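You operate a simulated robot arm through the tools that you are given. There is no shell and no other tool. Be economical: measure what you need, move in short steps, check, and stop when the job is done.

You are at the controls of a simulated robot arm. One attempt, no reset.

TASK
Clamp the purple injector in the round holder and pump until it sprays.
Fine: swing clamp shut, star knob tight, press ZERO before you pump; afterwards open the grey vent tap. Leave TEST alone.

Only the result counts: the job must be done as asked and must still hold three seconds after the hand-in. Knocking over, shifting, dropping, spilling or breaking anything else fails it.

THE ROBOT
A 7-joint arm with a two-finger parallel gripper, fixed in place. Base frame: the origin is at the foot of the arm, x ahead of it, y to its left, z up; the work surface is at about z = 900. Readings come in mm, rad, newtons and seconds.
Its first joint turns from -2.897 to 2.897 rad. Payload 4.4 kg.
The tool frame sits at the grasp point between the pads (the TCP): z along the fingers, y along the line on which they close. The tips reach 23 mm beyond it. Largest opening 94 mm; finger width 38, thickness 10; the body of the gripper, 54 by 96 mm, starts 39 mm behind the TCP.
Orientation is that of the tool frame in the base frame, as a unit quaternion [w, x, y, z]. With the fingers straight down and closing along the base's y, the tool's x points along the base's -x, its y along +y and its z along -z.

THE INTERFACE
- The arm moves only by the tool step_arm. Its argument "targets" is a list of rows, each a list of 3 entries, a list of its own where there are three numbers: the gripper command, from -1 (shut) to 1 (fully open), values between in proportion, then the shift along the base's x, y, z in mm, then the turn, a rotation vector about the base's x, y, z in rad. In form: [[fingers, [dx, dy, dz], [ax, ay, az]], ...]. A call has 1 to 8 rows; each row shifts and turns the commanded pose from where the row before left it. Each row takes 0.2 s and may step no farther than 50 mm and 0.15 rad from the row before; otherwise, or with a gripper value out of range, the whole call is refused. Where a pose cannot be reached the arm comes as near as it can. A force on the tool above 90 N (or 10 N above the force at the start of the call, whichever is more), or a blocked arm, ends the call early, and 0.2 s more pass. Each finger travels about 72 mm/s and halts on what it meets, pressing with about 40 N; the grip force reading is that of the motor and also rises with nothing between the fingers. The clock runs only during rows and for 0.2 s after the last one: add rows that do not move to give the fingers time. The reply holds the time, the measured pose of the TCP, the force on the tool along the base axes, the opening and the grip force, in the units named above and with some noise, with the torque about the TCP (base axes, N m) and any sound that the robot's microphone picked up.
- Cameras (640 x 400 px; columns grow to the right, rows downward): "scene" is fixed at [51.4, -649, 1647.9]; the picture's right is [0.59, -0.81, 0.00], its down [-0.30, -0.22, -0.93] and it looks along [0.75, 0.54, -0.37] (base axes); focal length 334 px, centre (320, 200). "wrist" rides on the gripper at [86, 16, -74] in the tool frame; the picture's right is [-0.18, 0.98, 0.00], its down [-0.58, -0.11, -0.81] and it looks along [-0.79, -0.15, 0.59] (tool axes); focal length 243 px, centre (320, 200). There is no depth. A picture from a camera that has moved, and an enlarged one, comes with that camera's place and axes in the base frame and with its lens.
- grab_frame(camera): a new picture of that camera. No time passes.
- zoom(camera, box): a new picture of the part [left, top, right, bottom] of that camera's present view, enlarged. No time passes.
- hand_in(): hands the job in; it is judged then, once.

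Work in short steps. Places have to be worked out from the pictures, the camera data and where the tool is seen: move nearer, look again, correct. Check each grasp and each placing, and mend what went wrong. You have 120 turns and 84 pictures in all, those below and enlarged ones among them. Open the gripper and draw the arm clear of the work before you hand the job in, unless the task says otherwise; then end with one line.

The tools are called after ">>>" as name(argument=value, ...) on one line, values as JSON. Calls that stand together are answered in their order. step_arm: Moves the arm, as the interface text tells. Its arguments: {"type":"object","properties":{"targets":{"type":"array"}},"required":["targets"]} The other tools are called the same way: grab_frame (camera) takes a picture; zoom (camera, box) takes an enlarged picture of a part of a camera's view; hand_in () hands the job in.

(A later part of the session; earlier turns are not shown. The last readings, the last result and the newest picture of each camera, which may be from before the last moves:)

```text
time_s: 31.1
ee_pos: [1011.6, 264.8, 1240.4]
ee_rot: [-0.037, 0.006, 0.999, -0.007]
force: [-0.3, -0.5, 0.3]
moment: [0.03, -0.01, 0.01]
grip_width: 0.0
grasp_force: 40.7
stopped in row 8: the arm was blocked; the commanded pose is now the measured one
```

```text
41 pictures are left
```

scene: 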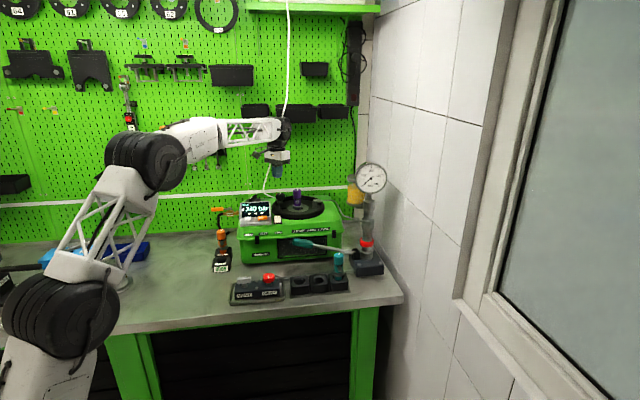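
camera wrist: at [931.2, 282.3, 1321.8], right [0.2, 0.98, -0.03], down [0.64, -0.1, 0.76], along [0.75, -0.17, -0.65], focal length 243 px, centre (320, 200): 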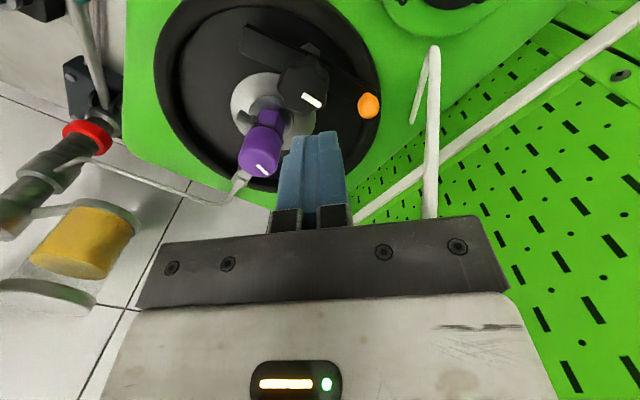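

The cable actually slants through about (1010,311,1255), and the gripper body was touching it. It hasn't moved, so I back away from it. The clamp arm's top re-triangulates to ≈1118, so pushing the nose just above the rim (tip ≈1109) should engage. I return there, correcting the attitude with 0.2 rad of tilt.

>>> step_arm(targets=[[-1, [-30, -25, 0], [0, 0, 0]], [-1, [-35, -20, 0], [0.1, -0.074, 0.012]], [-1, [-10, -5, -30], [0.11, 0, 0]], [-1, [0, 0, -45], [0, 0, 0]], [-1, [0, 0, 0], [0, 0, 0]]])

```text
time_s: 32.3
ee_pos: [959.5, 223.3, 1147.1]
ee_rot: [-0.004, -0.005, 0.995, 0.096]
force: [0.3, -0.1, -0.1]
moment: [0.0, 0.03, 0.03]
grip_width: 0.1
grasp_force: 39.8
```

I shift to (938,214) at this height, lower to TCP z≈1134, and then push.

>>> step_arm(targets=[[-1, [-22, -9, 0], [0, 0, 0]], [-1, [0, 0, -8], [0, 0, 0]], [-1, [0, 0, -5], [0, 0, 0]], [-1, [0, 0, 0], [0, 0, 0]]])

>>> step_arm(targets=[[-1, [7, -0.5, 0], [0, 0, 0]], [-1, [7, -0.5, 0], [0, 0, 0]], [-1, [7, -0.5, 0], [0, 0, 0]], [-1, [7, -0.5, 0], [0, 0, 0]], [-1, [0, 0, 0], [0, 0, 0]]])

>>> zoom(camera="scene", box=[258, 180, 322, 220])

```text
time_s: 33.3
ee_pos: [936.4, 215.0, 1134.2]
ee_rot: [-0.003, -0.003, 0.995, 0.097]
force: [-0.5, 0.0, 0.1]
moment: [0.0, -0.03, 0.0]
grip_width: 0.0
grasp_force: 40.3
```

```text
time_s: 34.5
ee_pos: [964.4, 213.4, 1134.0]
ee_rot: [-0.003, -0.004, 0.995, 0.096]
force: [0.4, 0.8, -0.7]
moment: [0.01, 0.02, 0.0]
grip_width: 0.0
grasp_force: 40.3
```

```text
10.00 times, centred on (290, 200) of scene
camera zoom: at [51.4, -649.0, 1647.9], right [0.59, -0.81, 0.0], down [-0.3, -0.22, -0.93], along [0.75, 0.54, -0.37], focal length 3337 px, centre (620, 200)
```

zoom: 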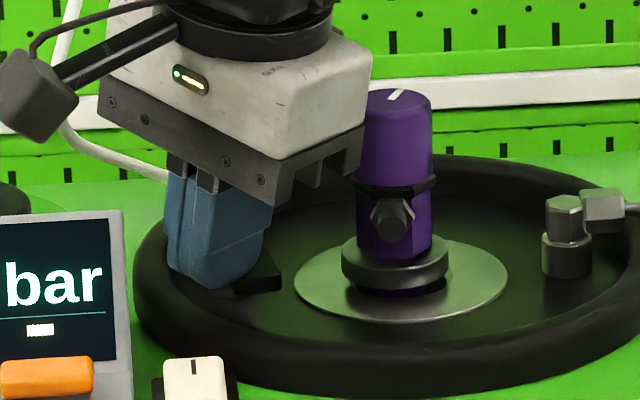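

The fingertips are rounded, so contact probably hasn't happened yet. I keep pushing in +x.

>>> step_arm(targets=[[-1, [6, -1, 0], [0, 0, 0]], [-1, [6, -1, 0], [0, 0, 0]], [-1, [6, -1, 0], [0, 0, 0]], [-1, [0, 0, 0], [0, 0, 0]]])

>>> zoom(camera="scene", box=[258, 180, 322, 220])

```text
time_s: 35.5
ee_pos: [982.2, 210.4, 1134.3]
ee_rot: [-0.003, -0.003, 0.995, 0.097]
force: [-0.9, -1.6, 1.0]
moment: [-0.02, -0.02, -0.02]
grip_width: 0.0
grasp_force: 39.8
```

```text
10.00 times, centred on (290, 200) of scene
camera zoom: at [51.4, -649.0, 1647.9], right [0.59, -0.81, 0.0], down [-0.3, -0.22, -0.93], along [0.75, 0.54, -0.37], focal length 3337 px, centre (620, 200)
```

zoom: 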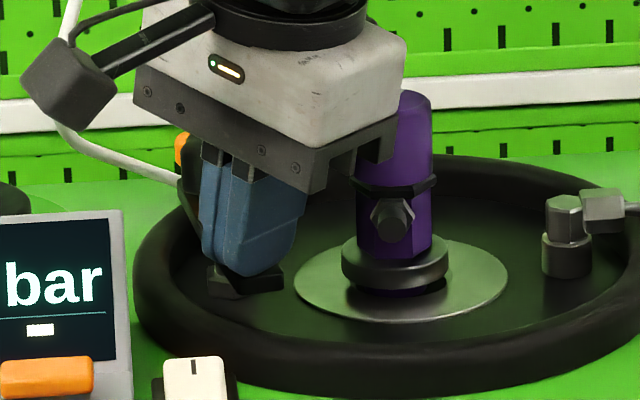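

Ambiguous, so I look from the wrist.

>>> zoom(camera="wrist", box=[220, 80, 460, 230])

>>> zoom(camera="scene", box=[270, 195, 302, 215])

```text
2.67 times, centred on (340, 155) of wrist
camera zoom: at [896.2, 211.5, 1211.5], right [0.18, 0.97, 0.19], down [0.59, -0.26, 0.77], along [0.79, -0.03, -0.61], focal length 647 px, centre (267, 320)
```

zoom: 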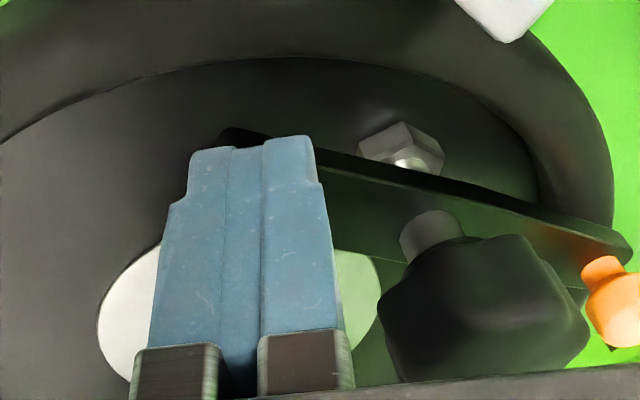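

```text
16.00 times, centred on (286, 205) of scene
camera zoom: at [51.4, -649.0, 1647.9], right [0.59, -0.81, 0.0], down [-0.3, -0.22, -0.93], along [0.75, 0.54, -0.37], focal length 5339 px, centre (864, 120)
```

zoom: 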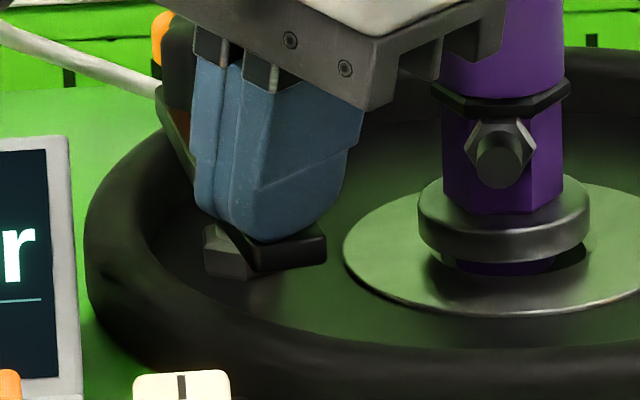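

The finger still rides above the arm, so the arm sits lower than I thought, but there is room inside the rim. I rise slightly, go back to x≈957, tilt a bit more, and descend into the gap gently.

>>> step_arm(targets=[[-1, [0, 0, 8], [0, 0, 0]], [-1, [-25, 3, 0], [0.1, 0, 0]], [-1, [0, 0, -8], [0, 0, 0]], [-1, [0, 0, -4], [0, 0, 0]], [-1, [0, 0, -3], [0, 0, 0]], [-1, [0, 0, 0], [0, 0, 0]]])

>>> zoom(camera="wrist", box=[220, 80, 460, 230])

```text
time_s: 36.9
ee_pos: [958.3, 212.0, 1133.6]
ee_rot: [0.001, -0.004, 0.989, 0.147]
force: [-1.8, -0.9, 67.1]
moment: [-0.13, -1.0, 0.01]
grip_width: 0.1
grasp_force: 39.9
```

```text
2.67 times, centred on (340, 155) of wrist
camera zoom: at [871.7, 206.6, 1210.2], right [0.18, 0.94, 0.29], down [0.58, -0.33, 0.74], along [0.79, 0.04, -0.61], focal length 647 px, centre (267, 320)
```

zoom: 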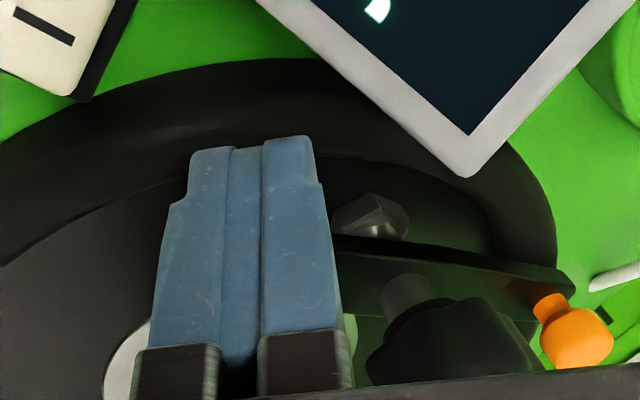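

Torque shows the finger is pressing on the arm's nose top, about 15 mm ahead of the TCP, so the arm top is ≈1108. I raise, retreat to x≈948, pitch the tool so the front edge is lowest, and descend behind the nose.

>>> step_arm(targets=[[-1, [0, 0, 10], [0, 0, 0]], [-1, [-11, 0, 0], [0, 0.1, 0]], [-1, [0, 0, 0], [0, 0.1, 0]], [-1, [0, 0, -6], [0, 0, 0]], [-1, [0, 0, -4], [0, 0, 0]], [-1, [0, 0, 0], [0, 0, 0]]])

```text
time_s: 38.3
ee_pos: [946.9, 212.1, 1127.7]
ee_rot: [-0.1, 0.011, 0.984, 0.146]
force: [-5.1, -8.8, 20.4]
moment: [0.18, 0.48, 0.3]
grip_width: 0.1
grasp_force: 40.3
```

The reaction (pushing −y and up, at the rear +y side) suggests a knuckle touching the display corner. I raise 3 mm, shift −y slightly, and push +x now that the tip's front is below the arm top.

>>> step_arm(targets=[[-1, [3, -4, 3], [0, 0, 0]], [-1, [6, 0, 0], [0, 0, 0]], [-1, [6, 0, 0], [0, 0, 0]], [-1, [6, 0, 0], [0, 0, 0]], [-1, [6, 0, 0], [0, 0, 0]], [-1, [0, 0, 0], [0, 0, 0]]])

>>> zoom(camera="scene", box=[258, 180, 322, 220])

```text
time_s: 39.7
ee_pos: [972.6, 208.7, 1128.0]
ee_rot: [-0.102, 0.012, 0.984, 0.146]
force: [0.2, -0.3, -0.5]
moment: [-0.02, 0.0, -0.03]
grip_width: 0.0
grasp_force: 39.5
```

```text
10.00 times, centred on (290, 200) of scene
camera zoom: at [51.4, -649.0, 1647.9], right [0.59, -0.81, 0.0], down [-0.3, -0.22, -0.93], along [0.75, 0.54, -0.37], focal length 3337 px, centre (620, 200)
```

zoom: 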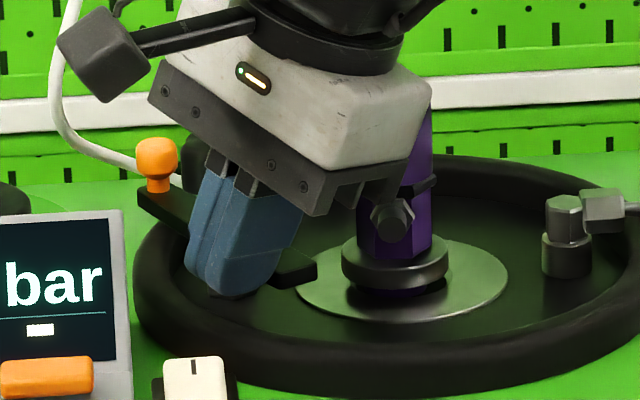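

The arm is swinging. I continue in small steps.

>>> step_arm(targets=[[-1, [6, -1, 0], [0, 0, 0]], [-1, [6, -1, 0], [0, 0, 0]], [-1, [0, 0, 0], [0, 0, 0]]])

>>> zoom(camera="scene", box=[258, 180, 322, 220])

```text
time_s: 40.5
ee_pos: [985.2, 207.1, 1128.2]
ee_rot: [-0.102, 0.012, 0.984, 0.146]
force: [0.4, -0.4, 0.5]
moment: [0.0, 0.0, -0.02]
grip_width: 0.0
grasp_force: 40.1
```

```text
10.00 times, centred on (290, 200) of scene
camera zoom: at [51.4, -649.0, 1647.9], right [0.59, -0.81, 0.0], down [-0.3, -0.22, -0.93], along [0.75, 0.54, -0.37], focal length 3337 px, centre (620, 200)
```

zoom: 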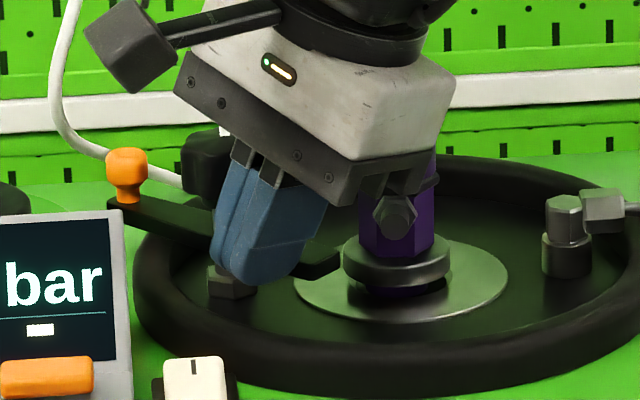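

The nose is nearing the flange. I check their relative height before going on.

>>> zoom(camera="scene", box=[278, 192, 310, 212])

>>> grab_frame(camera="wrist")

```text
16.00 times, centred on (294, 202) of scene
camera zoom: at [51.4, -649.0, 1647.9], right [0.59, -0.81, 0.0], down [-0.3, -0.22, -0.93], along [0.75, 0.54, -0.37], focal length 5339 px, centre (736, 168)
```

zoom: 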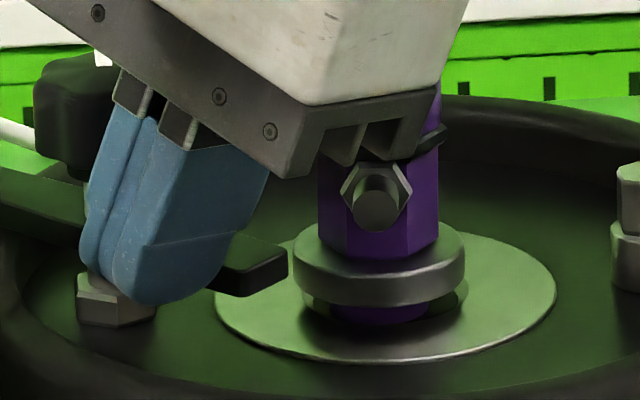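

```text
32 pictures are left
camera wrist: at [916.8, 200.5, 1221.5], right [0.23, 0.94, 0.24], down [0.72, -0.33, 0.61], along [0.65, 0.04, -0.76], focal length 243 px, centre (320, 200)
```

wrist: 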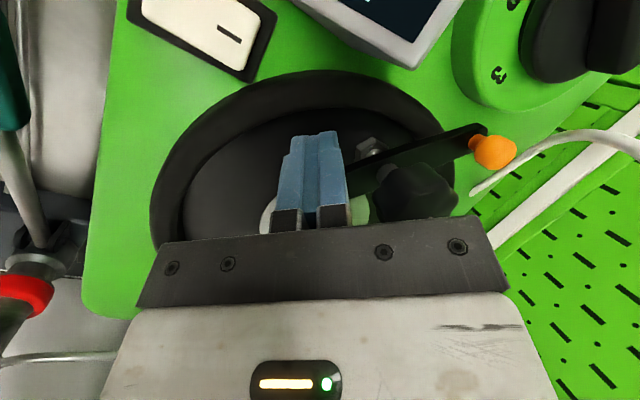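

Relative heights look compatible (nose bottom ≈ flange top). I continue in tiny steps watching the force.

>>> step_arm(targets=[[-1, [5, -1, 0], [0, 0, 0]], [-1, [5, -1, 0], [0, 0, 0]], [-1, [0, 0, 0], [0, 0, 0]]])

>>> zoom(camera="scene", box=[270, 188, 318, 218])

```text
time_s: 41.3
ee_pos: [994.6, 204.7, 1130.8]
ee_rot: [-0.1, 0.011, 0.984, 0.146]
force: [-0.1, 0.2, -0.1]
moment: [0.0, -0.02, 0.06]
grip_width: 0.0
grasp_force: 40.5
```

```text
13.33 times, centred on (294, 203) of scene
camera zoom: at [51.4, -649.0, 1647.9], right [0.59, -0.81, 0.0], down [-0.3, -0.22, -0.93], along [0.75, 0.54, -0.37], focal length 4449 px, centre (667, 160)
```

zoom: 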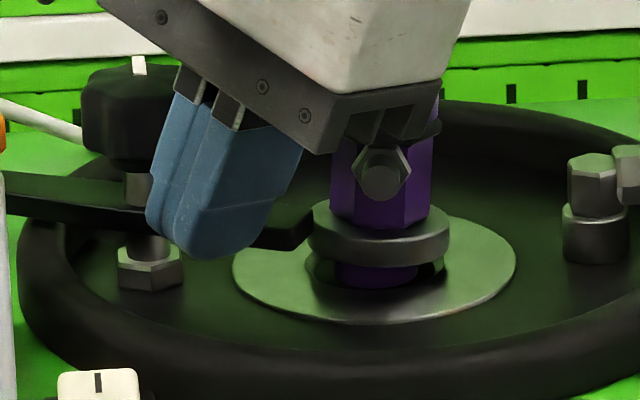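

The nose appears to be slightly higher than the flange top. I continue pushing.

>>> step_arm(targets=[[-1, [4, -1, 0], [0, 0, 0]], [-1, [4, -1, 0], [0, 0, 0]], [-1, [0, 0, 0], [0, 0, 0]]])

>>> zoom(camera="scene", box=[270, 188, 318, 218])

```text
time_s: 42.1
ee_pos: [1004.0, 202.9, 1129.9]
ee_rot: [-0.102, 0.012, 0.984, 0.146]
force: [-0.7, 0.3, -0.2]
moment: [0.0, -0.02, 0.01]
grip_width: 0.0
grasp_force: 40.4
```

```text
13.33 times, centred on (294, 203) of scene
camera zoom: at [51.4, -649.0, 1647.9], right [0.59, -0.81, 0.0], down [-0.3, -0.22, -0.93], along [0.75, 0.54, -0.37], focal length 4449 px, centre (667, 160)
```

zoom: 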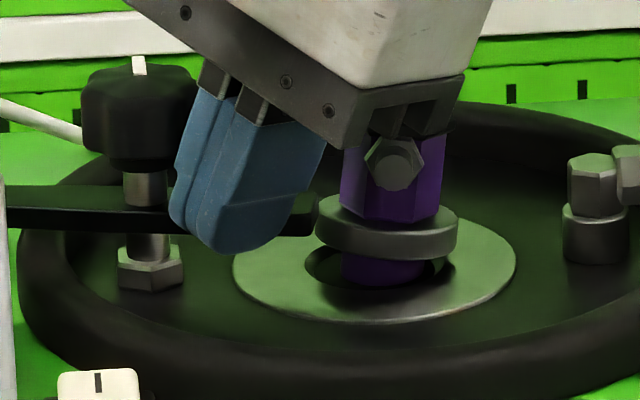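

The injector shifted ~3 mm to the right; either my gripper body or the nose touched it. I back off and rise to look.

>>> step_arm(targets=[[-1, [-8, 2, 0], [0, 0, 0]], [-1, [-12, 2, 0], [0, 0, 0]], [-1, [0, 0, 30], [0, 0, 0]], [-1, [0, 0, 45], [0, -0.1, 0]], [-1, [-20, 0, 40], [-0.1, -0.1, 0]], [-1, [-30, 0, 0], [-0.1, 0, 0]], [-1, [0, 0, 0], [-0.1, 0, 0]], [-1, [0, 0, 0], [0, 0, 0]]])

>>> zoom(camera="scene", box=[262, 180, 326, 220])

>>> zoom(camera="wrist", box=[160, 0, 480, 200])

```text
time_s: 43.9
ee_pos: [932.9, 207.4, 1243.4]
ee_rot: [-0.002, 0.0, 1.0, -0.003]
force: [-0.8, 0.3, 0.1]
moment: [-0.03, 0.03, 0.01]
grip_width: 0.0
grasp_force: 40.7
```

```text
10.00 times, centred on (294, 200) of scene
camera zoom: at [51.4, -649.0, 1647.9], right [0.59, -0.81, 0.0], down [-0.3, -0.22, -0.93], along [0.75, 0.54, -0.37], focal length 3337 px, centre (580, 200)
```

zoom: 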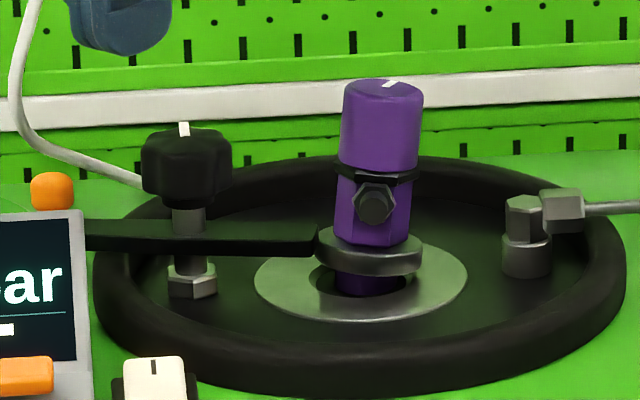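

```text
2.00 times, centred on (320, 100) of wrist
camera zoom: at [846.7, 223.7, 1319.2], right [0.18, 0.98, -0.01], down [0.59, -0.1, 0.8], along [0.79, -0.15, -0.6], focal length 485 px, centre (320, 400)
```

zoom: 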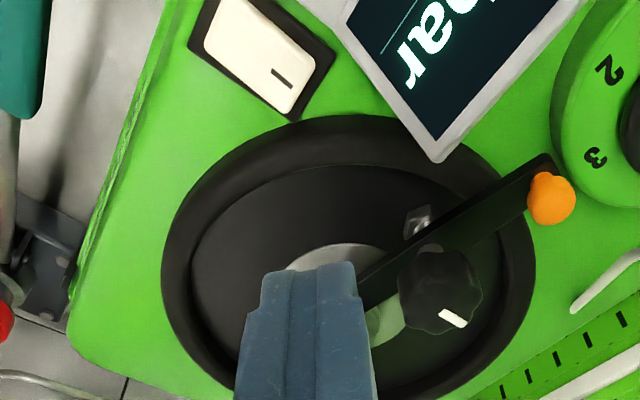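

The nose hit the flange's side because the injector isn't fully seated (the earlier torque indicates its tip caught off-centre), and it now leans about 0.2 rad toward (+x,−y). I'll regrasp it, aligning the tool to the lean; first I look from above it.

>>> step_arm(targets=[[0.3, [22, -4, 12], [0, 0, 0]], [0.3, [22, -5, 0], [0, 0, 0]], [0.3, [22, -5, 0], [0, 0, 0]], [0.3, [22, -5, 0], [0.08, 0.06, 0]], [0.3, [22, -5, 0], [0.08, 0.06, 0]], [0.3, [22, -5, 0], [0, 0, 0]], [0.3, [0, 0, 0], [0, 0, 0]]])

>>> grab_frame(camera="wrist")

>>> zoom(camera="scene", box=[262, 170, 342, 220])

```text
time_s: 45.5
ee_pos: [1065.3, 178.6, 1256.8]
ee_rot: [-0.063, -0.002, 0.995, 0.077]
force: [-0.4, -0.4, 0.8]
moment: [0.01, 0.0, 0.0]
grip_width: 61.0
grasp_force: 0.0
```

```text
27 pictures are left
camera wrist: at [988.6, 183.1, 1342.7], right [0.19, 0.97, 0.13], down [0.68, -0.22, 0.7], along [0.71, -0.05, -0.7], focal length 243 px, centre (320, 200)
```

wrist: 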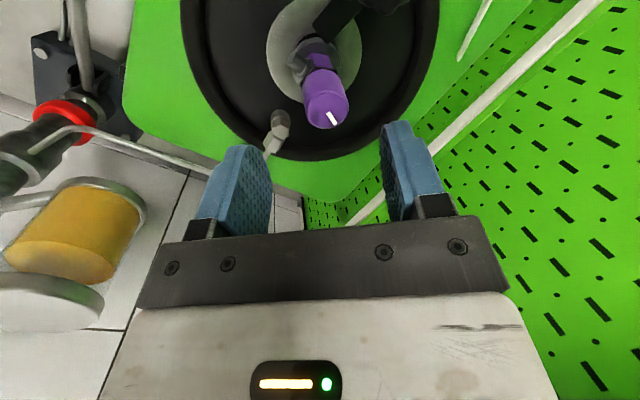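

```text
8.00 times, centred on (302, 195) of scene
camera zoom: at [51.4, -649.0, 1647.9], right [0.59, -0.81, 0.0], down [-0.3, -0.22, -0.93], along [0.75, 0.54, -0.37], focal length 2669 px, centre (464, 240)
```

zoom: 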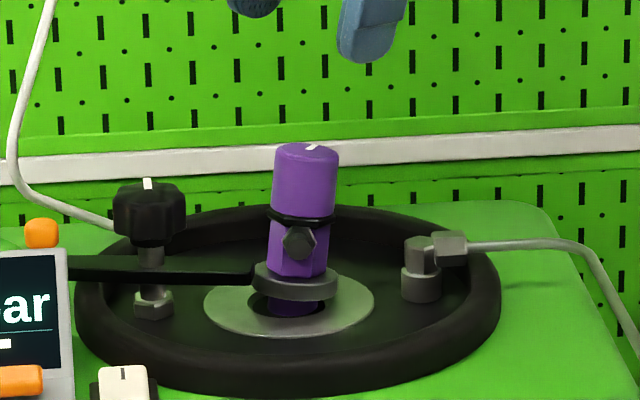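

The wrist view places the cap top at (1069,194,1172), with a lean of about 0.14 rad purely in +x. I correct the tool roll and descend to (1066,194,1151).

>>> step_arm(targets=[[0.3, [2, 8, 0], [-0.13, 0, 0]], [0.3, [2, 8, -20], [0, 0, 0]], [0.3, [0, 0, -35], [0, 0, 0]], [0.3, [-1, 0, -30], [0, 0, 0]], [0.3, [-2, 0, -20], [0, 0, 0]], [0.3, [0, 0, 0], [0, 0, 0]]])

>>> grab_frame(camera="wrist")

```text
time_s: 46.9
ee_pos: [1066.5, 195.3, 1153.0]
ee_rot: [-0.063, 0.003, 0.998, 0.013]
force: [0.3, -0.4, -0.1]
moment: [-0.02, -0.01, 0.05]
grip_width: 60.7
grasp_force: 0.0
```

```text
25 pictures are left
camera wrist: at [990.1, 209.4, 1237.9], right [0.19, 0.98, 0.0], down [0.68, -0.13, 0.72], along [0.71, -0.14, -0.69], focal length 243 px, centre (320, 200)
```

wrist: 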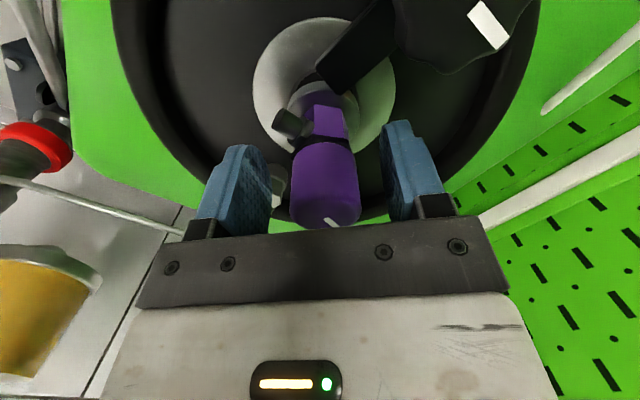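

The cap is centred between the fingers. I close on it.

>>> step_arm(targets=[[-1, [0, 0, 0], [0, 0, 0]], [-1, [0, 0, 0], [0, 0, 0]], [-1, [0, 0, 0], [0, 0, 0]]])

>>> step_arm(targets=[[-1, [-5, 2, 2], [0, -0.06, 0]], [-1, [-6, 2, 2], [0, -0.066, 0]], [-1, [0, 0, 0], [0, 0, 0]]])

>>> zoom(camera="scene", box=[270, 185, 318, 215])

>>> zoom(camera="wrist", box=[220, 0, 420, 125])

```text
time_s: 47.7
ee_pos: [1066.4, 194.4, 1153.4]
ee_rot: [-0.063, 0.003, 0.998, 0.012]
force: [-0.6, 1.6, 0.8]
moment: [0.13, 0.01, -0.02]
grip_width: 33.6
grasp_force: 39.9
```

```text
time_s: 48.5
ee_pos: [1055.0, 197.7, 1154.3]
ee_rot: [0.0, 0.002, 1.0, 0.012]
force: [2.6, -2.3, -16.4]
moment: [-0.36, -0.37, -0.02]
grip_width: 33.0
grasp_force: 40.4
```

```text
13.33 times, centred on (294, 200) of scene
camera zoom: at [51.4, -649.0, 1647.9], right [0.59, -0.81, 0.0], down [-0.3, -0.22, -0.93], along [0.75, 0.54, -0.37], focal length 4449 px, centre (667, 200)
```

zoom: 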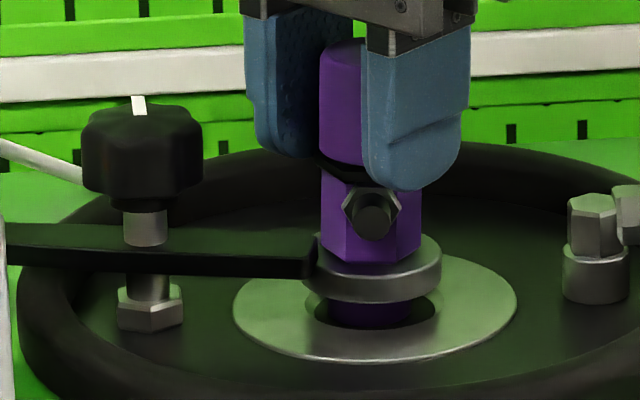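

```text
3.20 times, centred on (320, 62) of wrist
camera zoom: at [969.2, 213.3, 1229.4], right [0.19, 0.98, 0.02], down [0.58, -0.13, 0.8], along [0.79, -0.14, -0.6], focal length 776 px, centre (320, 640)
```

zoom: 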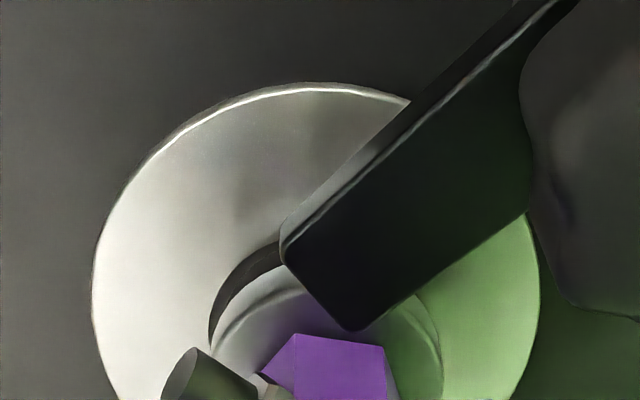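

The nose is now over the flange edge (the −16 N indicates the flange lifting against it). I press the injector down to seat it with the axis near (1054,199).

>>> step_arm(targets=[[-1, [0, 1, -4], [0, 0, 0]], [-1, [0, 0, -4], [0, 0, 0]], [-1, [0, 0, -3], [0, 0, 0]], [-1, [0, 0, 0], [0, 0, 0]]])

>>> zoom(camera="scene", box=[270, 185, 318, 215])

```text
time_s: 49.5
ee_pos: [1055.5, 200.9, 1150.1]
ee_rot: [0.003, 0.003, 1.0, 0.013]
force: [-4.9, 10.1, 67.6]
moment: [0.22, -0.7, 0.18]
grip_width: 32.3
grasp_force: 31.8
```

```text
13.33 times, centred on (294, 200) of scene
camera zoom: at [51.4, -649.0, 1647.9], right [0.59, -0.81, 0.0], down [-0.3, -0.22, -0.93], along [0.75, 0.54, -0.37], focal length 4449 px, centre (667, 200)
```

zoom: 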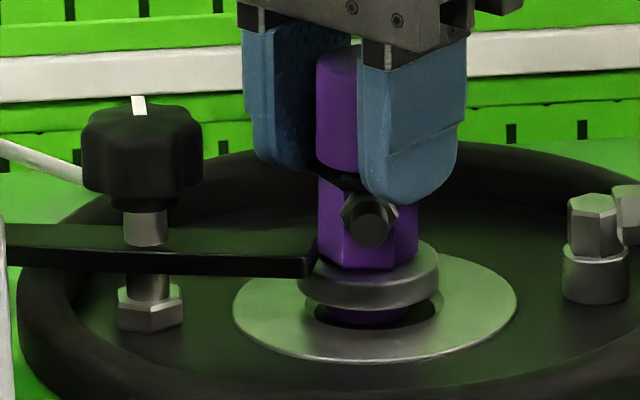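

It went lower and the nose is clearly above the flange now. I release and look at the free state.

>>> step_arm(targets=[[-1, [0, 0, 3], [0, 0, 0]], [-0.1, [0, 0, 0], [0, 0, 0]], [-0.1, [0, 0, 0], [0, 0, 0]], [-0.1, [0, 0, 0], [0, 0, 0]]])

>>> zoom(camera="scene", box=[270, 185, 318, 215])

```text
time_s: 50.5
ee_pos: [1054.3, 198.4, 1148.4]
ee_rot: [0.0, 0.002, 1.0, 0.012]
force: [-4.8, -2.3, 16.1]
moment: [-0.43, 0.41, -0.06]
grip_width: 43.1
grasp_force: 0.7
```

```text
13.33 times, centred on (294, 200) of scene
camera zoom: at [51.4, -649.0, 1647.9], right [0.59, -0.81, 0.0], down [-0.3, -0.22, -0.93], along [0.75, 0.54, -0.37], focal length 4449 px, centre (667, 200)
```

zoom: 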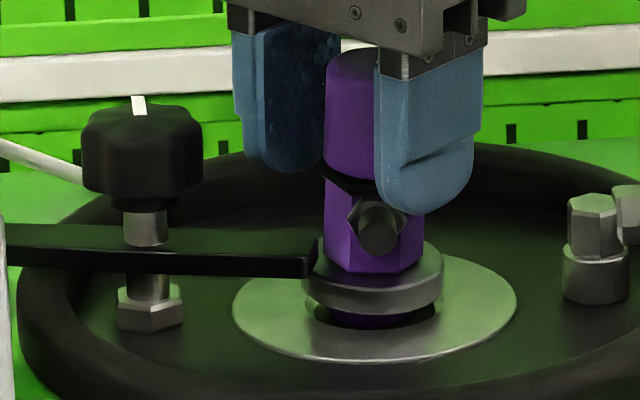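

The injector stands upright and centred, with the nose over the flange edge. The −y finger is touching the stub nut, so I raise straight off.

>>> step_arm(targets=[[0.0, [0, 0, 6], [0, 0, 0]], [0.1, [0, 0, 20], [0, 0, 0]], [0.1, [0, 0, 45], [0, 0, 0]], [0.1, [0, 0, 30], [0, 0, 0]], [-1, [-45, 5, 10], [0, 0, 0]], [-1, [-45, 5, 0], [0, 0, 0]], [-1, [-40, 0, 0], [0, 0, 0]], [-1, [0, 0, 0], [0, 0, 0]]])

>>> zoom(camera="wrist", box=[200, 0, 520, 200])

>>> zoom(camera="scene", box=[262, 180, 326, 220])

```text
time_s: 52.3
ee_pos: [926.5, 207.7, 1259.9]
ee_rot: [0.0, 0.003, 1.0, 0.013]
force: [0.0, -0.2, -0.7]
moment: [0.01, 0.0, 0.03]
grip_width: 0.1
grasp_force: 40.0
```

```text
2.00 times, centred on (360, 100) of wrist
camera zoom: at [840.4, 223.0, 1335.4], right [0.19, 0.98, 0.02], down [0.58, -0.13, 0.8], along [0.79, -0.14, -0.59], focal length 485 px, centre (240, 400)
```

zoom: 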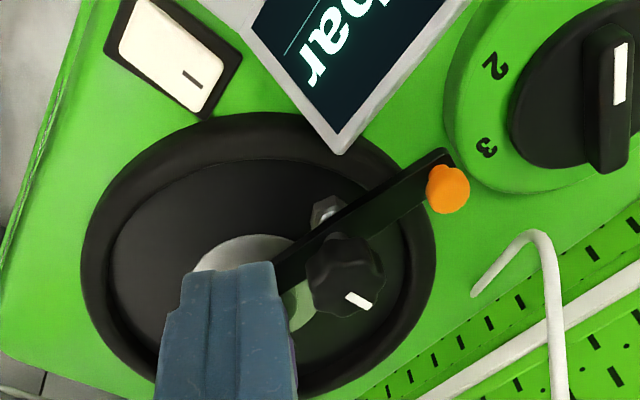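

```text
10.00 times, centred on (294, 200) of scene
camera zoom: at [51.4, -649.0, 1647.9], right [0.59, -0.81, 0.0], down [-0.3, -0.22, -0.93], along [0.75, 0.54, -0.37], focal length 3337 px, centre (580, 200)
```

zoom: 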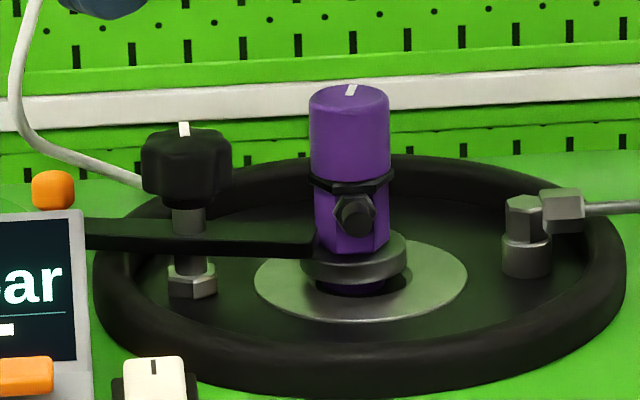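

The flange is under the nose now; the arm needs about 20° more (nub from 115° to ~137°). I'll push the nose from its trailing side again, with the body leaning back (−x) so it clears the injector. First I position behind the nose.

>>> step_arm(targets=[[-1, [25, -5, -20], [0.1, -0.08, 0]], [-1, [24, -5, -30], [0.1, -0.07, 0]], [-1, [0, 0, -45], [0, 0, 0]], [-1, [0, 0, -28], [0, 0, 0]], [-1, [0, 0, -6], [0, 0, 0]], [-1, [0, 0, 0], [0, 0, 0]]])

```text
time_s: 53.7
ee_pos: [974.2, 198.6, 1131.4]
ee_rot: [0.075, 0.002, 0.991, 0.112]
force: [-0.5, -0.1, -0.1]
moment: [0.01, -0.02, 0.0]
grip_width: 0.0
grasp_force: 40.3
```

Free so far. I lower the last few millimetres, then push diagonally (+x,+y).

>>> step_arm(targets=[[-1, [2, 0, -5], [0, 0, 0]], [-1, [5, 0, 0], [0, 0, 0]], [-1, [6, 1, 0], [0, 0, 0]], [-1, [5, 2, 0], [0, 0, 0]], [-1, [5, 3, 0], [0, 0, 0]], [-1, [0, 0, 0], [0, 0, 0]]])

>>> zoom(camera="scene", box=[262, 180, 326, 220])

```text
time_s: 55.1
ee_pos: [996.8, 204.7, 1124.6]
ee_rot: [0.074, 0.002, 0.991, 0.113]
force: [0.5, 0.0, 0.5]
moment: [0.01, -0.03, -0.04]
grip_width: 0.1
grasp_force: 40.0
```

```text
10.00 times, centred on (294, 200) of scene
camera zoom: at [51.4, -649.0, 1647.9], right [0.59, -0.81, 0.0], down [-0.3, -0.22, -0.93], along [0.75, 0.54, -0.37], focal length 3337 px, centre (580, 200)
```

zoom: 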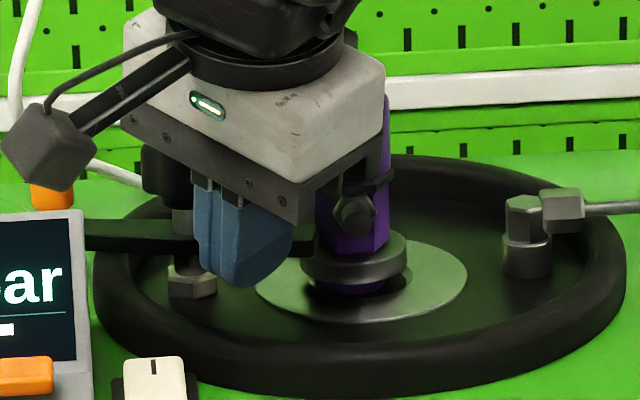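

Contact is just about made; I continue diagonally in small steps.

>>> step_arm(targets=[[-1, [4, 3, 0], [0, 0, 0]], [-1, [4, 3, 0], [0, 0, 0]], [-1, [3, 3, 0], [0, 0, 0]], [-1, [0, 0, 0], [0, 0, 0]]])

>>> zoom(camera="scene", box=[262, 180, 326, 220])

```text
time_s: 56.0
ee_pos: [1005.6, 210.8, 1124.3]
ee_rot: [0.071, 0.003, 0.991, 0.11]
force: [-39.5, -21.4, 6.6]
moment: [-0.24, 0.52, 0.09]
grip_width: 0.4
grasp_force: 40.2
stopped in row 4: the force on the tool passed its limit at 94 N (the readings are from after the stop); the commanded pose is now the measured one
```

```text
10.00 times, centred on (294, 200) of scene
camera zoom: at [51.4, -649.0, 1647.9], right [0.59, -0.81, 0.0], down [-0.3, -0.22, -0.93], along [0.75, 0.54, -0.37], focal length 3337 px, centre (580, 200)
```

zoom: 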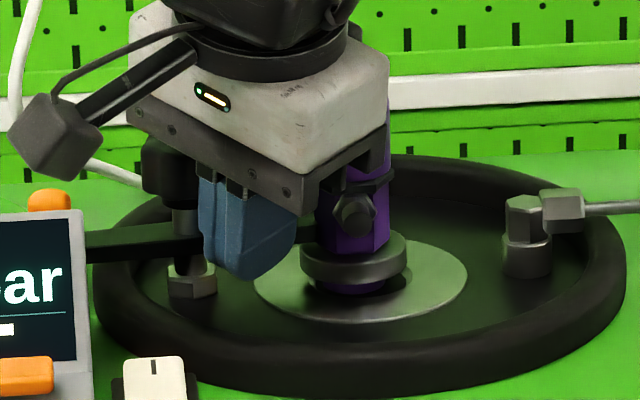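

A hard stop was reached without moving the injector, so the clamp is likely fully shut. I back away, rise, and verify from above.

>>> step_arm(targets=[[-1, [-6, -4, 0], [0, 0, 0]], [-1, [-10, -4, 0], [0, 0, 0]], [-1, [0, 0, 40], [0, 0, 0]], [-1, [0, 0, 45], [-0.1, 0.08, 0]], [-1, [-30, 30, 40], [-0.11, 0.07, 0]], [-1, [-20, 25, 20], [0, 0, 0]], [-1, [0, 0, 0], [0, 0, 0]]])

>>> zoom(camera="wrist", box=[180, 0, 500, 200])

```text
refused: row 5 steps farther than a row can; nothing moved
```

```text
2.00 times, centred on (340, 100) of wrist
camera zoom: at [909.8, 211.8, 1188.1], right [0.17, 0.96, 0.24], down [0.46, -0.29, 0.84], along [0.87, -0.03, -0.49], focal length 485 px, centre (280, 400)
```

zoom: 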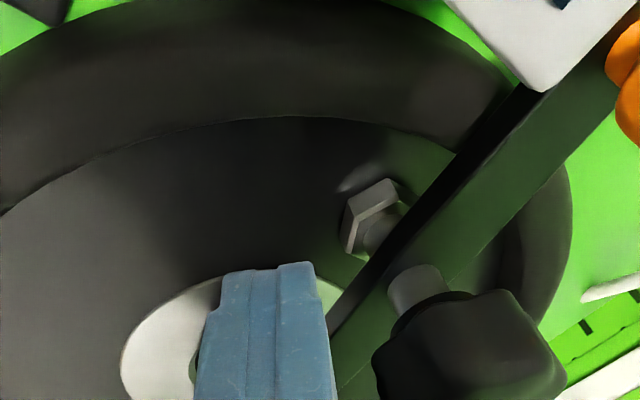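

Retreating with legal steps.

>>> step_arm(targets=[[-1, [-6, -4, 0], [0, 0, 0]], [-1, [-10, -4, 0], [0, 0, 0]], [-1, [0, 0, 40], [0, 0, 0]], [-1, [0, 0, 45], [-0.1, 0.08, 0]], [-1, [-25, 25, 30], [-0.12, 0.06, 0]], [-1, [-25, 25, 25], [0, 0, 0]], [-1, [0, 0, 0], [0, 0, 0]]])

>>> zoom(camera="wrist", box=[180, 0, 500, 200])

```text
time_s: 57.6
ee_pos: [941.5, 253.6, 1263.2]
ee_rot: [0.003, 0.002, 1.0, 0.001]
force: [0.3, 0.2, -0.8]
moment: [-0.01, -0.01, 0.0]
grip_width: 0.1
grasp_force: 40.4
```

```text
2.00 times, centred on (340, 100) of wrist
camera zoom: at [854.7, 270.7, 1337.2], right [0.19, 0.98, 0.0], down [0.58, -0.11, 0.81], along [0.79, -0.15, -0.59], focal length 485 px, centre (280, 400)
```

zoom: 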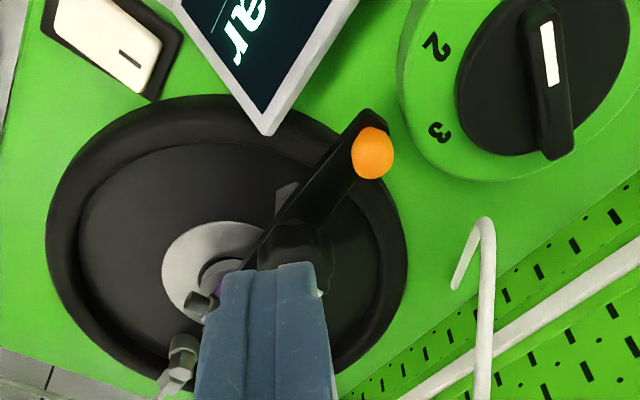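

Triangulating the nub (959,287) from both cameras gives about 77° of rotation, so the clamp is shut. Next is the star knob at (1000,247). I'll grip it starting from yaw +60° with the tool leaning toward −y, away from the cable, then turn clockwise.

>>> step_arm(targets=[[-0.1, [2, -4, 0], [0, 0, 0.15]], [0.1, [2, -4, 0], [0, 0, 0.15]], [0.1, [2, -2, 0], [0, 0, 0.15]], [0.1, [2, 0, 0], [0, 0, 0.15]], [0.1, [2, 0, 0], [0, 0, 0.15]], [0.1, [0, 0, 0], [0, 0, 0.15]], [0.1, [0, 0, 0], [0, 0, 0.15]], [0.1, [0, 0, 0], [0.1, 0, 0]]])

>>> step_arm(targets=[[0.1, [24, 2, -5], [0.1, 0, 0]], [0.1, [24, 2, -20], [0, 0, 0]], [0.1, [0, 0, 0], [0, 0, 0]]])

>>> grab_frame(camera="wrist")

```text
time_s: 59.5
ee_pos: [949.9, 244.6, 1263.6]
ee_rot: [0.026, -0.499, 0.865, 0.045]
force: [0.0, 0.9, -0.3]
moment: [0.01, 0.04, 0.03]
grip_width: 51.7
grasp_force: 0.0
```

```text
time_s: 60.2
ee_pos: [999.2, 247.9, 1237.2]
ee_rot: [0.052, -0.495, 0.863, 0.088]
force: [0.0, -0.3, 0.8]
moment: [0.01, 0.04, -0.02]
grip_width: 51.3
grasp_force: 0.0
```

```text
14 pictures are left
camera wrist: at [941.5, 168.4, 1297.5], right [-0.76, 0.64, 0.13], down [0.39, 0.27, 0.88], along [0.53, 0.72, -0.45], focal length 243 px, centre (320, 200)
```

wrist: 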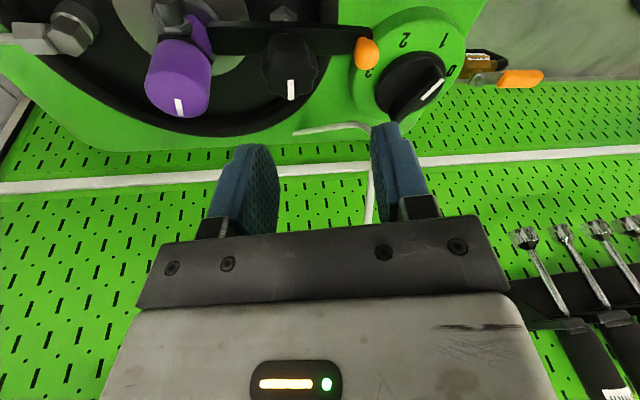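

Knob is at ≈(1001,245). I descend over it and close.

>>> step_arm(targets=[[0.15, [1, -3, -40], [0, 0, 0]], [0.15, [1, 0, -30], [0, 0, 0]], [0.15, [0, 0, -14], [0, 0, 0]], [-1, [0, 0, 0], [0, 0, 0]], [-1, [0, 0, 0], [0, 0, 0]], [-1, [0, 0, 0], [0, 0, 0]]])

>>> zoom(camera="scene", box=[252, 170, 332, 220])

```text
time_s: 61.6
ee_pos: [1002.0, 245.5, 1155.3]
ee_rot: [0.053, -0.496, 0.862, 0.089]
force: [77.7, -30.3, 13.6]
moment: [-0.58, -2.32, -0.63]
grip_width: 48.5
grasp_force: 40.0
```

```text
8.00 times, centred on (292, 195) of scene
camera zoom: at [51.4, -649.0, 1647.9], right [0.59, -0.81, 0.0], down [-0.3, -0.22, -0.93], along [0.75, 0.54, -0.37], focal length 2669 px, centre (544, 240)
```

zoom: 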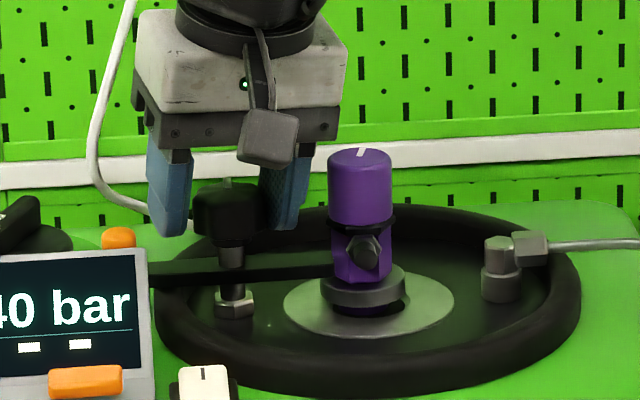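

The knob contacts only one finger (net force toward +x,−y), so the tool must shift that way. I move ~5 mm with the fingers slightly opened, then re-close.

>>> step_arm(targets=[[0.2, [0, 0, 0], [0, 0, 0]], [0.2, [5, -3, 0], [0, 0, 0]], [0.2, [0, 0, 0], [0, 0, 0]], [-1, [0, 0, 0], [0, 0, 0]], [-1, [0, 0, 0], [0, 0, 0]], [-1, [0, 0, 0], [0, 0, 0]]])

```text
time_s: 63.0
ee_pos: [1008.1, 242.2, 1153.9]
ee_rot: [0.052, -0.495, 0.863, 0.087]
force: [33.1, -8.1, -9.4]
moment: [-0.23, -1.69, -0.28]
grip_width: 38.4
grasp_force: 44.9
```

Gripped at 38.4 mm. I relieve the side force slightly and turn clockwise (viewed from above).

>>> step_arm(targets=[[-1, [3, -1, 0], [0, 0, 0]], [-1, [0, 0, 0], [0, 0, -0.12]], [-1, [0, 0, 0], [0, 0, -0.12]], [-1, [0, 0, 0], [0, 0, -0.12]], [-1, [0, 0, 0], [0, 0, 0]]])

```text
time_s: 64.4
ee_pos: [1006.2, 245.4, 1152.8]
ee_rot: [0.065, -0.334, 0.937, 0.08]
force: [-12.8, 18.7, 1.3]
moment: [-0.31, -0.29, 0.07]
grip_width: 38.8
grasp_force: 44.8
stopped in row 5: the force on the tool passed its limit at 94 N (the readings are from after the stop); the commanded pose is now the measured one
```

Turned about 0.36 rad and self-centred at ≈(1006,245). I continue turning.

>>> step_arm(targets=[[-1, [0, 0, 0], [0, 0, -0.12]], [-1, [0, 0, 0], [0, 0, -0.12]], [-1, [0, 0, 0], [0, 0, -0.12]], [-1, [0, 0, 0], [0, 0, 0]]])

```text
time_s: 65.4
ee_pos: [1006.9, 246.1, 1153.1]
ee_rot: [0.079, -0.161, 0.982, 0.066]
force: [-43.4, 52.6, 0.6]
moment: [-0.02, -0.17, 0.36]
grip_width: 38.9
grasp_force: 45.2
```

Side force shows the true centre is toward (−x,+y). I correct by a few mm and keep turning.

>>> step_arm(targets=[[-1, [-3, 4, 0], [0, 0, 0]], [-1, [0, 0, 0], [0, 0, -0.1]], [-1, [0, 0, 0], [0, 0, -0.1]], [-1, [0, 0, 0], [0, 0, -0.1]], [-1, [0, 0, 0], [0, 0, 0]]])

```text
time_s: 66.6
ee_pos: [1004.5, 247.8, 1153.6]
ee_rot: [0.088, -0.012, 0.995, 0.054]
force: [26.5, 19.5, 3.1]
moment: [-0.62, -0.43, 0.03]
grip_width: 38.6
grasp_force: 45.2
```

About 58° turned so far with little torque. I continue.

>>> step_arm(targets=[[-1, [1, 1, 0], [0, 0, -0.12]], [-1, [0, 0, 0], [0, 0, -0.12]], [-1, [0, 0, 0], [0, 0, -0.12]], [-1, [0, 0, 0], [0, 0, -0.12]], [-1, [0, 0, 0], [0, 0, 0]]])

>>> zoom(camera="scene", box=[252, 170, 332, 220])

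```text
time_s: 67.8
ee_pos: [1004.9, 250.3, 1153.9]
ee_rot: [0.098, 0.226, 0.969, 0.031]
force: [-4.9, 36.2, 6.9]
moment: [-0.26, 0.14, 0.18]
grip_width: 38.5
grasp_force: 44.8
```

```text
8.00 times, centred on (292, 195) of scene
camera zoom: at [51.4, -649.0, 1647.9], right [0.59, -0.81, 0.0], down [-0.3, -0.22, -0.93], along [0.75, 0.54, -0.37], focal length 2669 px, centre (544, 240)
```

zoom: 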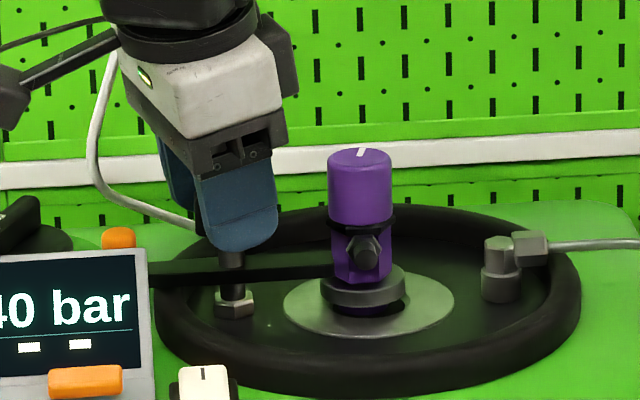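

Total ≈86° turned and the arm is steady. I continue to about −52° yaw.

>>> step_arm(targets=[[-1, [0, 1, 0], [0, 0, -0.12]], [-1, [0, 0, 0], [0, 0, -0.12]], [-1, [0, 0, 0], [0, 0, -0.12]], [-1, [0, 0, 0], [0, 0, -0.1]], [-1, [0, 0, 0], [0, 0, 0]]])

```text
time_s: 69.0
ee_pos: [1006.9, 250.5, 1154.1]
ee_rot: [0.103, 0.44, 0.892, 0.009]
force: [36.7, 57.2, 10.3]
moment: [0.14, -0.09, 0.83]
grip_width: 39.0
grasp_force: 45.1
```

Torque about z rises to 0.83 N·m, so the knob is tightening. I go a bit further.

>>> step_arm(targets=[[-1, [2, 3, 0], [0, 0, -0.1]], [-1, [0, 0, 0], [0, 0, -0.1]], [-1, [0, 0, 0], [0, 0, 0]]])

```text
time_s: 69.8
ee_pos: [1007.1, 250.1, 1152.8]
ee_rot: [0.102, 0.528, 0.843, -0.003]
force: [8.4, -2.8, 12.8]
moment: [-0.56, 0.51, 0.92]
grip_width: 38.2
grasp_force: 45.1
```

Clean torque of 0.92 N·m at 124° total. I release, rise, rotate back, and regrip to test whether it tightens further.

>>> step_arm(targets=[[0.2, [0, 0, 0], [0, 0, 0]], [0.2, [0, 0, 0], [0, 0, 0]], [0.2, [0, 0, 40], [0, 0, 0]], [0.2, [-3, 0, 10], [0, 0, 0.15]], [0.2, [0, 0, 0], [0, 0, 0.15]], [0.2, [0, 0, 0], [0, 0, 0.15]], [0.2, [0, 0, 0], [0, 0, 0.15]], [0.2, [0, 0, 0], [0, 0, 0.15]]])

>>> step_arm(targets=[[0.15, [0, 0, 0], [0, 0, 0.15]], [0.15, [0, 0, 0], [0, 0, 0.15]], [0.15, [0, 0, 0], [0, 0, 0.15]], [0.15, [0, 0, 0], [0, 0, 0.15]], [0.15, [0, 0, 0], [0, 0, 0.15]], [0.15, [0, 0, 0], [0, 0, 0.1]], [0.15, [0, 0, 0], [0, 0, 0]]])

>>> zoom(camera="wrist", box=[160, 0, 480, 200])

```text
time_s: 71.6
ee_pos: [1004.6, 252.2, 1201.8]
ee_rot: [0.097, 0.18, 0.978, 0.036]
force: [-0.5, -0.6, -0.3]
moment: [0.0, 0.0, -0.01]
grip_width: 56.4
grasp_force: 0.1
```

```text
time_s: 73.2
ee_pos: [1005.2, 252.0, 1203.5]
ee_rot: [0.073, -0.238, 0.966, 0.073]
force: [0.0, 0.5, -0.5]
moment: [-0.03, 0.0, 0.0]
grip_width: 54.1
grasp_force: 0.1
```

```text
2.00 times, centred on (320, 100) of wrist
camera zoom: at [913.6, 214.9, 1263.4], right [-0.3, 0.94, 0.13], down [0.47, 0.03, 0.88], along [0.83, 0.33, -0.46], focal length 485 px, centre (320, 400)
```

zoom: 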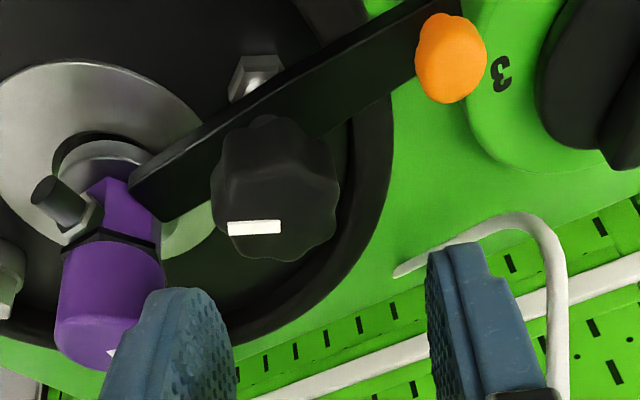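

The clamp nose overlaps the flange and is aligned with the injector, and the knob's mark has rotated. I regrip the knob at ≈(1001,247) and test the torque with a further turn.

>>> step_arm(targets=[[0.2, [-3, -5, -20], [0, 0, 0]], [0.2, [0, 0, -30], [0, 0, 0]], [-1, [0, 0, 0], [0, 0, 0]], [-1, [0, 0, 0], [0, 0, 0]], [-1, [0, 0, 0], [0, 0, 0]], [-1, [0, 0, 0], [0, 0, 0]]])

>>> step_arm(targets=[[-1, [0, 0, 0], [0, 0, -0.1]], [-1, [0, 0, 0], [0, 0, -0.1]], [-1, [0, 0, 0], [0, 0, -0.1]], [-1, [0, 0, 0], [0, 0, 0]]])

```text
time_s: 74.6
ee_pos: [1002.8, 245.1, 1154.0]
ee_rot: [0.074, -0.237, 0.966, 0.071]
force: [56.2, -69.1, -12.3]
moment: [-1.41, -1.39, -0.44]
grip_width: 38.7
grasp_force: 44.7
```

```text
time_s: 75.6
ee_pos: [1001.4, 246.2, 1153.6]
ee_rot: [0.083, -0.089, 0.991, 0.061]
force: [49.7, -60.4, 0.8]
moment: [-1.66, -0.89, 0.41]
grip_width: 38.2
grasp_force: 45.5
```

Lateral load shows I'm off-centre; I shift (+4,−4) while gripping and turn more.

>>> step_arm(targets=[[-1, [4, -4, 0], [0, 0, 0]], [-1, [0, 0, 0], [0, 0, -0.1]], [-1, [0, 0, 0], [0, 0, -0.1]], [-1, [0, 0, 0], [0, 0, -0.1]], [-1, [0, 0, 0], [0, 0, 0]]])

```text
time_s: 76.8
ee_pos: [1005.5, 247.1, 1154.1]
ee_rot: [0.09, 0.058, 0.993, 0.049]
force: [-13.8, 56.8, 12.9]
moment: [0.16, 0.21, 0.83]
grip_width: 38.4
grasp_force: 44.8
```

Torque is again 0.83 N·m. I turn a bit more to see whether it climbs or stops.

>>> step_arm(targets=[[-1, [0, 4, 0], [0, 0, -0.12]], [-1, [0, 0, 0], [0, 0, -0.12]], [-1, [0, 0, 0], [0, 0, -0.12]], [-1, [0, 0, 0], [0, 0, 0]]])

```text
time_s: 77.8
ee_pos: [1005.3, 249.1, 1154.2]
ee_rot: [0.098, 0.235, 0.967, 0.03]
force: [7.4, 62.1, 17.9]
moment: [0.34, 0.09, 1.09]
grip_width: 38.6
grasp_force: 45.2
```

Torque climbs to 1.09 N·m. I turn further.

>>> step_arm(targets=[[-1, [0, 3, 0], [0, 0, -0.12]], [-1, [0, 0, 0], [0, 0, -0.12]], [-1, [0, 0, 0], [0, 0, -0.12]], [-1, [0, 0, 0], [0, 0, 0]]])

```text
time_s: 78.8
ee_pos: [1006.1, 251.9, 1152.4]
ee_rot: [0.103, 0.405, 0.908, 0.012]
force: [29.1, 50.3, 23.0]
moment: [0.06, -0.25, 1.08]
grip_width: 38.5
grasp_force: 44.3
```

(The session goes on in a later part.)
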